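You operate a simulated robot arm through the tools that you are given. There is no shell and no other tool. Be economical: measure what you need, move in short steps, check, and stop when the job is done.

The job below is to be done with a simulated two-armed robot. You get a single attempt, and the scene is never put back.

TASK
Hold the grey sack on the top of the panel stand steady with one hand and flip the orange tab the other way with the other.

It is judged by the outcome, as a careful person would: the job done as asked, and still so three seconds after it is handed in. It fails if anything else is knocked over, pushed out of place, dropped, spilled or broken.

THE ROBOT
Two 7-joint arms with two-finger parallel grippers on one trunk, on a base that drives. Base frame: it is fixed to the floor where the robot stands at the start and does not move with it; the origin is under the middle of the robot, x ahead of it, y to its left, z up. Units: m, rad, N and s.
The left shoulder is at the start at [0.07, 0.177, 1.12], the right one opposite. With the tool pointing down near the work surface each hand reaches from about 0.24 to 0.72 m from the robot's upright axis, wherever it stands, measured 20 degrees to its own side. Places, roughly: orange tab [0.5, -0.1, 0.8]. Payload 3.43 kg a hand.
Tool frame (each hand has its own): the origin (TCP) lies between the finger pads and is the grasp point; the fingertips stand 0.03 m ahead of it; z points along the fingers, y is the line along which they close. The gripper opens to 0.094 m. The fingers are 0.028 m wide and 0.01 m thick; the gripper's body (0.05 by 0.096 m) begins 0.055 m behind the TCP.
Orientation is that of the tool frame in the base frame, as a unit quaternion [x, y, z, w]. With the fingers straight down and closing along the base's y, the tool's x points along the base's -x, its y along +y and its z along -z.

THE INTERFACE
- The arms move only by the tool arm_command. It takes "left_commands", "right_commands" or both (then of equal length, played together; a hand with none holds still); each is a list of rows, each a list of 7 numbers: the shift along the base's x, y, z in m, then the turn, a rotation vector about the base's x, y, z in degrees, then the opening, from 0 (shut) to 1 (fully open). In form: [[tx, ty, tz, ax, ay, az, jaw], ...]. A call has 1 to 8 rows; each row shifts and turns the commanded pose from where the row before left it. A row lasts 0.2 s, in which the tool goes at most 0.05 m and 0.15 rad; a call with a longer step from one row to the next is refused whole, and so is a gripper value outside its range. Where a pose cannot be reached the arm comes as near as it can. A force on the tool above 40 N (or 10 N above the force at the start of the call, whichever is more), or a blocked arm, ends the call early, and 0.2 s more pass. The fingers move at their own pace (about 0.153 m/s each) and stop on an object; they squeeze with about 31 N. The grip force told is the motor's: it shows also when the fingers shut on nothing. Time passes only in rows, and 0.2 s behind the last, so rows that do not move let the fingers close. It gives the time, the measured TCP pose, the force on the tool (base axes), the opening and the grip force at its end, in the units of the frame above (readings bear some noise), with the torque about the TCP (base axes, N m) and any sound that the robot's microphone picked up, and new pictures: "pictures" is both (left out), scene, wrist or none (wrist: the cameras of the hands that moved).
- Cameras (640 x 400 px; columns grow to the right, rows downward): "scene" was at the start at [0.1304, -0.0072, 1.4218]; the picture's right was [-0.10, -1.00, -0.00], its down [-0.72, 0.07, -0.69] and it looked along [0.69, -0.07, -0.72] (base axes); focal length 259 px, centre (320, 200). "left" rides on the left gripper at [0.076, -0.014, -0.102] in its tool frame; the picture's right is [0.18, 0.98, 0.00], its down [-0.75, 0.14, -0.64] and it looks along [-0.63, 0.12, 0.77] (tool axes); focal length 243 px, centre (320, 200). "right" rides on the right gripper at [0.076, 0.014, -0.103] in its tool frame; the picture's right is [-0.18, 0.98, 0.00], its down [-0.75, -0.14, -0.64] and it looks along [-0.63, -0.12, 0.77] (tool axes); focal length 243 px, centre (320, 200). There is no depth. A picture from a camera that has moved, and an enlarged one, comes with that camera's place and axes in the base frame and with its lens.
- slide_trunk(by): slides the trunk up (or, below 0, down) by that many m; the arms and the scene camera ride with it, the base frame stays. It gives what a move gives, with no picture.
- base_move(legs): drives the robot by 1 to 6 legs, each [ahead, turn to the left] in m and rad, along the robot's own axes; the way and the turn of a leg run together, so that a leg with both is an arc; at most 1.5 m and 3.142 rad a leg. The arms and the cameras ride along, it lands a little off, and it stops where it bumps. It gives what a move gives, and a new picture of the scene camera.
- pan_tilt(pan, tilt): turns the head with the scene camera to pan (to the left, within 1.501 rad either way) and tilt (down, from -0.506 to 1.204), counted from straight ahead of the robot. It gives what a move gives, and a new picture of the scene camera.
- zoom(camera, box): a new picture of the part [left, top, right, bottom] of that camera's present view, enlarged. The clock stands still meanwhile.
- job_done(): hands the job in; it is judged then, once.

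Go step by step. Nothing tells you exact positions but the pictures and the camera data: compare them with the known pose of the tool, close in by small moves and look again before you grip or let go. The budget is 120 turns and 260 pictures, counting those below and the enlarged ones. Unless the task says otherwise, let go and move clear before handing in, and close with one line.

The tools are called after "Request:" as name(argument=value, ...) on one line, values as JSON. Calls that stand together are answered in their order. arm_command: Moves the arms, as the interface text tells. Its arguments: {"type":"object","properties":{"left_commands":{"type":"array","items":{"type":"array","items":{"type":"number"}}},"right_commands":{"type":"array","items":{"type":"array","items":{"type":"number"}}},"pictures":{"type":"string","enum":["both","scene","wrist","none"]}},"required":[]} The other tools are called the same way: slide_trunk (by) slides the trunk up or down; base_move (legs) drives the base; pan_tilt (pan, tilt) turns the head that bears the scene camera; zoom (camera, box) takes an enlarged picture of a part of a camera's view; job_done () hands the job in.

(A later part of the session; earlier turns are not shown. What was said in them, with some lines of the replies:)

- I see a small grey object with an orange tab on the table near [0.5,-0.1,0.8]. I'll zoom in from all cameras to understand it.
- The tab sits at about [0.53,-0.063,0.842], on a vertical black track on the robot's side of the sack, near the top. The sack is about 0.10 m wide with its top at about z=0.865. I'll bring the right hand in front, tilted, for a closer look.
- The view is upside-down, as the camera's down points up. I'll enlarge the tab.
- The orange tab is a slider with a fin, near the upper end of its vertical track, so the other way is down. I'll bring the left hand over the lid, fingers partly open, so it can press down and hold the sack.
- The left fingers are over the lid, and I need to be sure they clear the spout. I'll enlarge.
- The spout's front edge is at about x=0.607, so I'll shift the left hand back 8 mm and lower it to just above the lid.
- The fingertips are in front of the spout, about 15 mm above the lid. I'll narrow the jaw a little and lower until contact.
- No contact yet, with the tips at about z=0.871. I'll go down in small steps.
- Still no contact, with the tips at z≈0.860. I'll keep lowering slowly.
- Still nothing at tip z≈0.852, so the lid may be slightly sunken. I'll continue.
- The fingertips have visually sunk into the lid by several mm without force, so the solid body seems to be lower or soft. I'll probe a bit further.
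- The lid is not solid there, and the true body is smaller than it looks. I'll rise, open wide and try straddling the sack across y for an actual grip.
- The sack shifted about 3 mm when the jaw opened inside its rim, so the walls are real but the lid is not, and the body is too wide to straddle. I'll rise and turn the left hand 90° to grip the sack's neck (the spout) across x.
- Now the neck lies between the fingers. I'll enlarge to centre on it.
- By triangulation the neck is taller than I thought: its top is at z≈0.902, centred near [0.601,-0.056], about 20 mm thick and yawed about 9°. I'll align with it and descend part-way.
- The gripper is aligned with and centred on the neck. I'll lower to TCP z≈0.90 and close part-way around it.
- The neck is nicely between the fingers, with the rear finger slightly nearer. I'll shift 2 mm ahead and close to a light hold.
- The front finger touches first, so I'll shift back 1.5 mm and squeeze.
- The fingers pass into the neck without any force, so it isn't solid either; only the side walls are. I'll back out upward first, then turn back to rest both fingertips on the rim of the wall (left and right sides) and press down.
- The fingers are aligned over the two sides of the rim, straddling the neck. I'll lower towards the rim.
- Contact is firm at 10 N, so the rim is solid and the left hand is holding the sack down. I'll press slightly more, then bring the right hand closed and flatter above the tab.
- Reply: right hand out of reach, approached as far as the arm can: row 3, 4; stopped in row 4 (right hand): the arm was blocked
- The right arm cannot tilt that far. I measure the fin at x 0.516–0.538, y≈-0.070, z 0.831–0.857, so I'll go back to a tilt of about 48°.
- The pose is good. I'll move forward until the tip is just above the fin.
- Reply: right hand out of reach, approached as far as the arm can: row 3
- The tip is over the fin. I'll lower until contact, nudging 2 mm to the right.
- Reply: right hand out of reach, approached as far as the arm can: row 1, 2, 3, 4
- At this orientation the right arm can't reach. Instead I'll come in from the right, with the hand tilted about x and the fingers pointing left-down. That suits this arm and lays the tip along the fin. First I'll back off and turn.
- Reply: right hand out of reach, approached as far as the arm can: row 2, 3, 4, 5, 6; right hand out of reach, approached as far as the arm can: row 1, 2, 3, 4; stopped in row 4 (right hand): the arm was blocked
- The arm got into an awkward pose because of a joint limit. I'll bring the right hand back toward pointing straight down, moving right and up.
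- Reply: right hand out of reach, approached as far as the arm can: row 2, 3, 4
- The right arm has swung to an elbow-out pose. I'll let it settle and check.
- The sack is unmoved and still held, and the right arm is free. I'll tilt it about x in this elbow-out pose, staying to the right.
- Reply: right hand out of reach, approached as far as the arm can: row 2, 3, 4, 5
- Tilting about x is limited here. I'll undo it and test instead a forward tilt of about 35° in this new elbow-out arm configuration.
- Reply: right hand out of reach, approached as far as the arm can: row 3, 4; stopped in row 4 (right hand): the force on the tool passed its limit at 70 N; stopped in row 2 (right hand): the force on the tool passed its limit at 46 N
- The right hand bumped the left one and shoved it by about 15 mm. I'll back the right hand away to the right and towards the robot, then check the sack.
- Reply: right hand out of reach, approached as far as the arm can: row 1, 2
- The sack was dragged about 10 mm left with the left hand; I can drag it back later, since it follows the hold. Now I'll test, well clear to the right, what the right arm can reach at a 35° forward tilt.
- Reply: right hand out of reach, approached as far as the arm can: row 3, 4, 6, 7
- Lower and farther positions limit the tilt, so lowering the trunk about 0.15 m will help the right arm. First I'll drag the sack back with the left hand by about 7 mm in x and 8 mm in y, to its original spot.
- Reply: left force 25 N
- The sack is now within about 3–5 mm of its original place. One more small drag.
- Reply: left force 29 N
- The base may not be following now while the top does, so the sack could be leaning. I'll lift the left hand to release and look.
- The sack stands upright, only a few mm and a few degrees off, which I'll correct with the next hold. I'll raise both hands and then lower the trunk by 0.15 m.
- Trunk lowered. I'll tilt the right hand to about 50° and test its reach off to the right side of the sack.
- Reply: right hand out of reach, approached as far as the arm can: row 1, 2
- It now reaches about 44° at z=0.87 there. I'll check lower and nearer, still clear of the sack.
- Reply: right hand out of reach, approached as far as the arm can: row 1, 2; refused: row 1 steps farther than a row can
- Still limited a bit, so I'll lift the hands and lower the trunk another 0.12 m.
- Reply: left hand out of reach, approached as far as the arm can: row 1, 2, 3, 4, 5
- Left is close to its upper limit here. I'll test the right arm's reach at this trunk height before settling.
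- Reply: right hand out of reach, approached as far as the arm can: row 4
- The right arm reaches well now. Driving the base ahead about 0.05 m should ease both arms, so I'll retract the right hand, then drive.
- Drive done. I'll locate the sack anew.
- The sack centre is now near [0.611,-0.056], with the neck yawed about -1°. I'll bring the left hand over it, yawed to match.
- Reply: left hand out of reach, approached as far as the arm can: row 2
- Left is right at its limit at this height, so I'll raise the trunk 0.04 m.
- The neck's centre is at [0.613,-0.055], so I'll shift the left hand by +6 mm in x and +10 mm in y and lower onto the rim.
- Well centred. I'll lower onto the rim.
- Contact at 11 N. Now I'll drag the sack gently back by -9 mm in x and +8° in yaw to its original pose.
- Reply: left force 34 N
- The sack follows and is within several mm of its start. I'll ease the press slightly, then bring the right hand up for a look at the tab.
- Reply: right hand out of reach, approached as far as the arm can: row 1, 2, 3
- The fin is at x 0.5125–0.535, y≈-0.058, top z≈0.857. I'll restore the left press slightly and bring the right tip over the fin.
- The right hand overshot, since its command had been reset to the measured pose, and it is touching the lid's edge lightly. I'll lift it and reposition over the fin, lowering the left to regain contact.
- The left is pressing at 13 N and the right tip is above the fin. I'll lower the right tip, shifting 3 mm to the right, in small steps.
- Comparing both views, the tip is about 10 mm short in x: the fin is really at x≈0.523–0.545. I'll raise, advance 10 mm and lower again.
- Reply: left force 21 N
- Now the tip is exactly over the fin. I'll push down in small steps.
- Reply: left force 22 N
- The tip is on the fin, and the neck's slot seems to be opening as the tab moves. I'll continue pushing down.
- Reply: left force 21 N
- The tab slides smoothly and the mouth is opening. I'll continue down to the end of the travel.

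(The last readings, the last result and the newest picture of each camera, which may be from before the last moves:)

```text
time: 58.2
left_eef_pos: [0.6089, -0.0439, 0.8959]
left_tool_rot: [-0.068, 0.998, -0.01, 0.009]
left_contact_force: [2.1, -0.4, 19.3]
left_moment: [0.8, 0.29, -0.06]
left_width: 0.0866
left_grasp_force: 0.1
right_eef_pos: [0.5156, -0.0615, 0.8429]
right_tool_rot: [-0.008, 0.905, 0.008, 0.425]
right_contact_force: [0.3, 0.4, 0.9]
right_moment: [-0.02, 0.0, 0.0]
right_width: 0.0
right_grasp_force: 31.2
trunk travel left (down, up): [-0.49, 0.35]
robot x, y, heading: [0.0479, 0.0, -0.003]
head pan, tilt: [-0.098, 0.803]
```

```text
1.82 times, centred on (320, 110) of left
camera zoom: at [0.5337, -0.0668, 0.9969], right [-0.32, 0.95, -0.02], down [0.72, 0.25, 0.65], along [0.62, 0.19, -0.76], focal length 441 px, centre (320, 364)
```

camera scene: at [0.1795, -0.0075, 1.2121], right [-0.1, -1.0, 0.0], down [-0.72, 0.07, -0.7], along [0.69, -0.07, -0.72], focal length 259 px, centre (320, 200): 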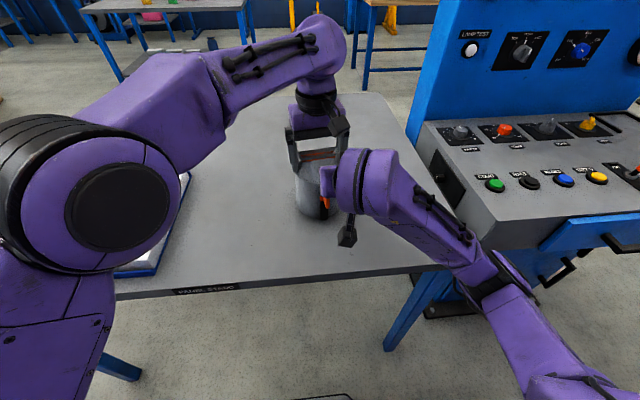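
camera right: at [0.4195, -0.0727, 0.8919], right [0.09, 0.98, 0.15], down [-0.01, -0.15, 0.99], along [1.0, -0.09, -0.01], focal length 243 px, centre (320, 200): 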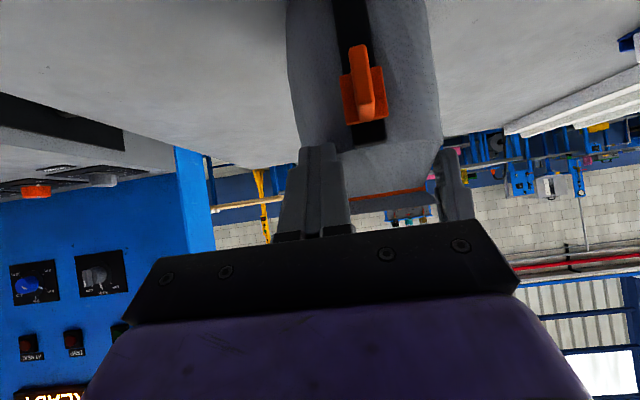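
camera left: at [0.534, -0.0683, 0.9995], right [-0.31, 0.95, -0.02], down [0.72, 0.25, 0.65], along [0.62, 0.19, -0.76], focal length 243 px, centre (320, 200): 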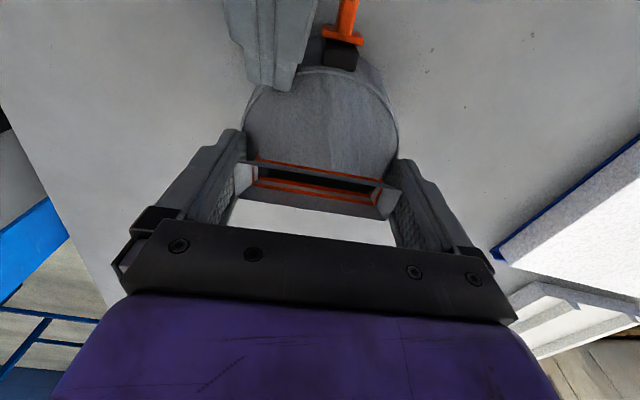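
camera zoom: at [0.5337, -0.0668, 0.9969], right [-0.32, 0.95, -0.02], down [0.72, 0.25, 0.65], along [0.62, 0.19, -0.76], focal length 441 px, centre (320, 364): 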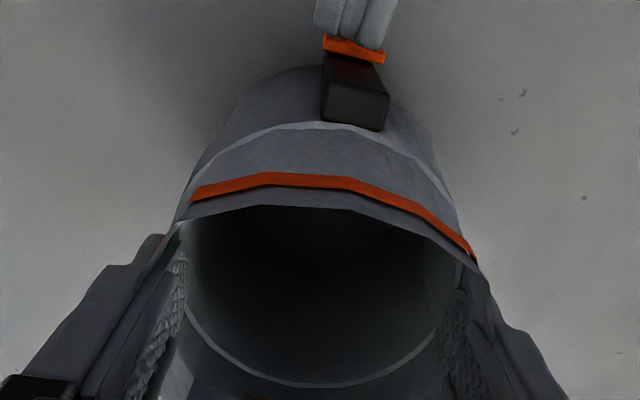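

The mouth is nearly fully open. About 12 mm of track remains, so I'll push gently to the end.

Request:
arm_command(right_commands=[[0, 0, -0.004, 0, 0, 0, 0], [0, 0, -0.004, 0, 0, 0, 0], [0, 0, -0.003, 0, 0, 0, 0]], pictures="none")

Request:
zoom(camera="right", box=[230, 10, 420, 170])

Request:
zoom(camera="left", box=[200, 0, 440, 220])

```text
time: 59.0
left_eef_pos: [0.6071, -0.0446, 0.8957]
left_tool_rot: [-0.069, 0.998, -0.01, 0.008]
left_contact_force: [2.3, -1.5, 10.9]
left_moment: [0.47, 0.02, -0.04]
left_width: 0.0867
left_grasp_force: 0.0
right_eef_pos: [0.5156, -0.0611, 0.8337]
right_tool_rot: [-0.01, 0.904, 0.011, 0.427]
right_contact_force: [-3.0, -1.0, 16.5]
right_moment: [-0.04, -0.11, 0.13]
right_width: 0.0002
right_grasp_force: 31.5
trunk travel left (down, up): [-0.49, 0.35]
robot x, y, heading: [0.0508, -0.0018, -0.004]
head pan, tilt: [-0.098, 0.803]
```

```text
2.50 times, centred on (325, 90) of right
camera zoom: at [0.3876, -0.0487, 0.8411], right [0.09, 0.98, 0.15], down [-0.01, -0.15, 0.99], along [1.0, -0.09, 0.0], focal length 606 px, centre (308, 475)
```

zoom: 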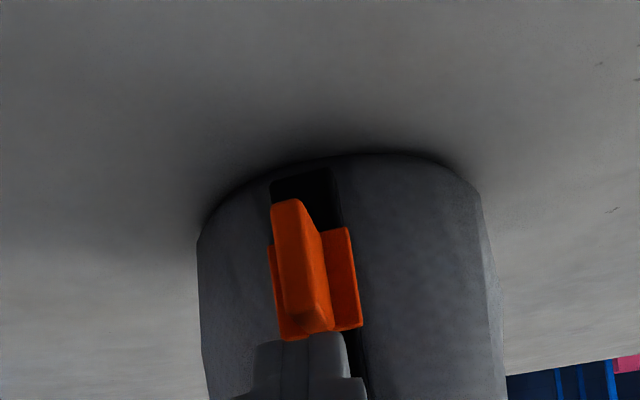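

```text
1.82 times, centred on (320, 110) of left
camera zoom: at [0.5324, -0.0669, 0.9972], right [-0.32, 0.95, -0.02], down [0.72, 0.25, 0.65], along [0.62, 0.19, -0.76], focal length 441 px, centre (320, 364)
```

zoom: 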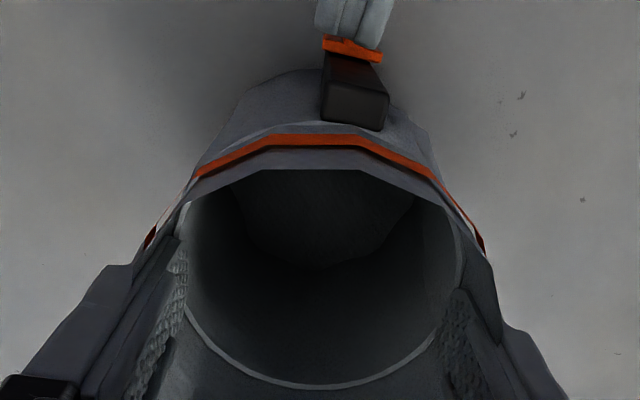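

The end stop is reached (16.5 N) and the mouth is fully open. I'll withdraw the right hand first, up a little and back.

Request:
arm_command(right_commands=[[0, 0, 0.008, 0, 0, 0, 0], [-0.025, 0, 0.005, 0, 0, 0, 0], [-0.03, -0.01, 0.005, 0, 0, 0, 0], [-0.01, -0.03, 0.01, 0, 0, 0, 0], [0, -0.03, 0.01, 0, 0, 0, 0]], pictures="scene")

Request:
zoom(camera="scene", box=[265, 120, 375, 230])

```text
time: 60.2
left_eef_pos: [0.608, -0.045, 0.8961]
left_tool_rot: [-0.068, 0.998, -0.009, 0.008]
left_contact_force: [2.4, -1.1, 20.6]
left_moment: [0.85, 0.32, -0.07]
left_width: 0.0865
left_grasp_force: 0.1
right_eef_pos: [0.4764, -0.1276, 0.8676]
right_tool_rot: [-0.01, 0.905, 0.01, 0.425]
right_contact_force: [0.2, -0.2, -0.8]
right_moment: [0.01, 0.01, 0.01]
right_width: 0.0
right_grasp_force: 30.9
right hand out of reach, approached as far as the arm can: row 3, 4, 5
trunk travel left (down, up): [-0.49, 0.35]
robot x, y, heading: [0.0493, -0.0017, 0.001]
head pan, tilt: [-0.098, 0.803]
camera scene: at [0.1782, -0.0082, 1.2121], right [-0.1, -1.0, 0.0], down [-0.71, 0.07, -0.7], along [0.69, -0.07, -0.72], focal length 259 px, centre (320, 200)
```

scene: 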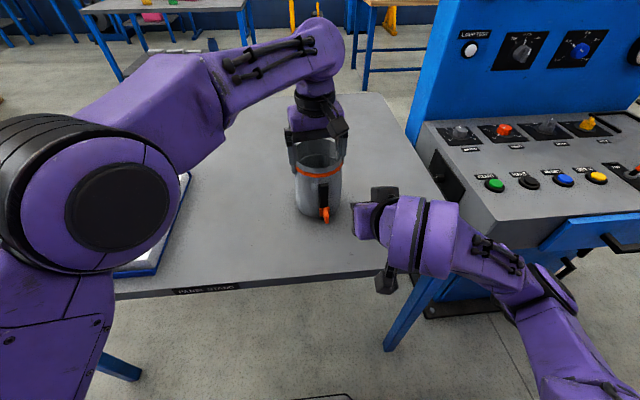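

```text
3.64 times, centred on (320, 175) of scene
camera zoom: at [0.1782, -0.0082, 1.2121], right [-0.1, -1.0, 0.0], down [-0.71, 0.07, -0.7], along [0.69, -0.07, -0.72], focal length 940 px, centre (320, 291)
```

zoom: 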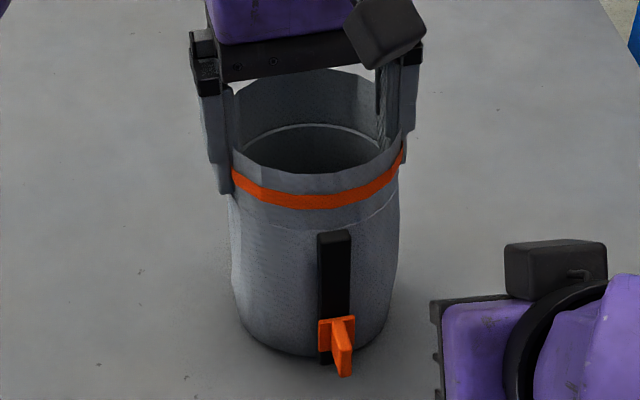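

The tab is down and stays there, and the sack is upright with its mouth open. Now I'll lift the left hand straight up to release it.

Request:
arm_command(left_commands=[[0, 0, 0.004, 0, 0, 0, 0.93], [0, 0, 0.008, 0, 0, 0, 0.97], [0, 0, 0.015, 0, 0, 0, 1], [0, 0, 0.02, 0, 0, 0, 1], [-0.01, 0.02, 0.015, 0, 0, 0, 1], [-0.02, 0.03, 0, 0, 0, 0, 1], [-0.02, 0.03, 0, 0, 0, 0, 1], [-0.02, 0.03, 0, 0, 0, 0, 1]], pictures="scene")

Request:
zoom(camera="scene", box=[265, 120, 375, 230])

```text
time: 62.0
left_eef_pos: [0.5309, 0.0567, 0.9508]
left_tool_rot: [-0.057, 0.998, 0.001, 0.01]
left_contact_force: [0.1, -0.1, -0.3]
left_moment: [-0.01, -0.05, -0.01]
left_width: 0.0939
left_grasp_force: 0.1
right_eef_pos: [0.4764, -0.1276, 0.8673]
right_tool_rot: [-0.009, 0.906, 0.009, 0.424]
right_contact_force: [0.1, 0.6, 0.0]
right_moment: [0.01, 0.01, -0.04]
right_width: 0.0002
right_grasp_force: 31.1
trunk travel left (down, up): [-0.49, 0.35]
robot x, y, heading: [0.0489, 0.0019, -0.001]
head pan, tilt: [-0.098, 0.803]
camera scene: at [0.179, -0.0067, 1.212], right [-0.1, -1.0, 0.0], down [-0.72, 0.07, -0.7], along [0.69, -0.07, -0.72], focal length 259 px, centre (320, 200)
```

scene: 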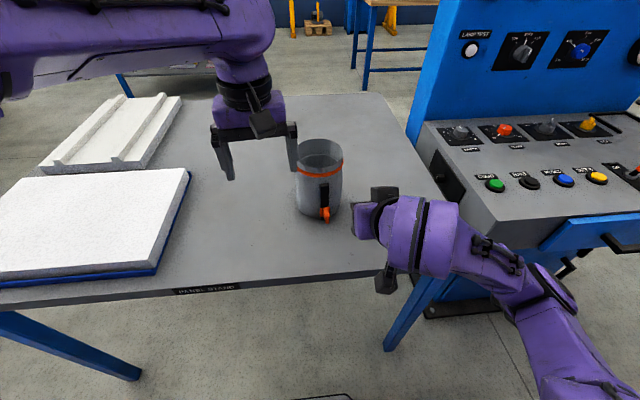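

```text
3.64 times, centred on (320, 175) of scene
camera zoom: at [0.179, -0.0067, 1.212], right [-0.1, -1.0, 0.0], down [-0.72, 0.07, -0.7], along [0.69, -0.07, -0.72], focal length 940 px, centre (320, 291)
```

zoom: 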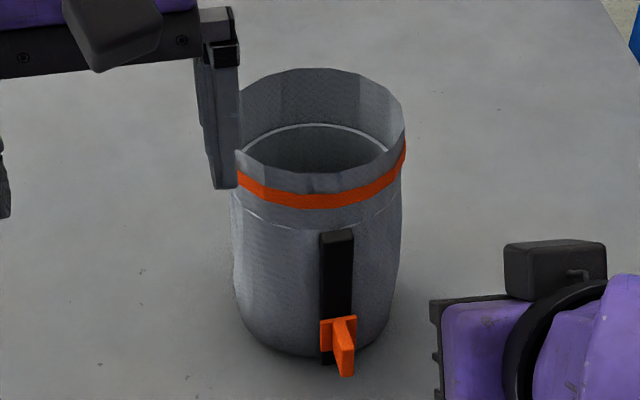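

The sack stands upright, within about 8 mm of its original spot, and the tab is fully down. I'll move both hands a bit further clear.

Request:
arm_command(left_commands=[[0, 0.03, 0.01, 0, 0, 0, 1], [0, 0.03, 0.01, 0, 0, 0, 1], [0, 0, 0, 0, 0, 0, 1]], right_commands=[[0, -0.02, 0.02, 0, 0, 0, 0], [0, -0.02, 0.02, 0, 0, 0, 0], [0, 0, 0, 0, 0, 0, 0]], pictures="scene")

```text
time: 62.8
left_eef_pos: [0.5334, 0.1139, 0.9702]
left_tool_rot: [-0.057, 0.998, 0.002, 0.008]
left_contact_force: [-0.2, 0.2, -0.1]
left_moment: [-0.03, 0.02, 0.03]
left_width: 0.0939
left_grasp_force: 0.0
right_eef_pos: [0.4772, -0.1655, 0.9094]
right_tool_rot: [-0.008, 0.906, 0.007, 0.424]
right_contact_force: [0.1, 0.4, -0.1]
right_moment: [0.04, 0.01, 0.02]
right_width: 0.0
right_grasp_force: 30.6
right hand out of reach, approached as far as the arm can: row 2
trunk travel left (down, up): [-0.49, 0.35]
robot x, y, heading: [0.0469, -0.0027, -0.007]
head pan, tilt: [-0.098, 0.803]
camera scene: at [0.1805, -0.0077, 1.2118], right [-0.1, -1.0, 0.0], down [-0.72, 0.07, -0.69], along [0.69, -0.07, -0.72], focal length 259 px, centre (320, 200)
```

scene: 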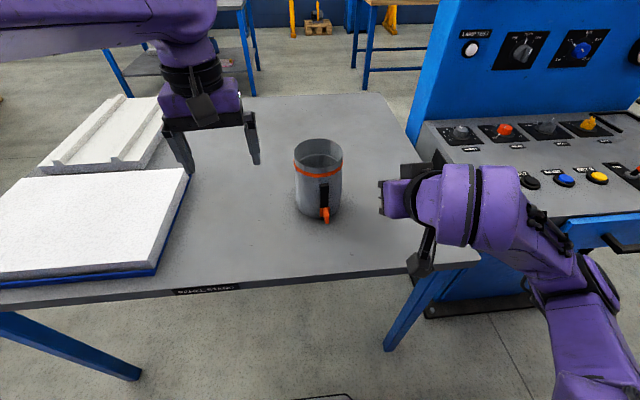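

The tab is flipped to its lower end, the sack stands upright and both hands are clear, so I'm handing in.

Request:
job_done()

```text
The job is handed in.
```

The orange tab is flipped fully down and its mouth is open. The left hand held the sack's rim while the right hand pushed the tab. Earlier, while I was setting up the hold, my hands knocked together and shifted the sack; I dragged it back, and it ended upright about 8 mm from where it started.
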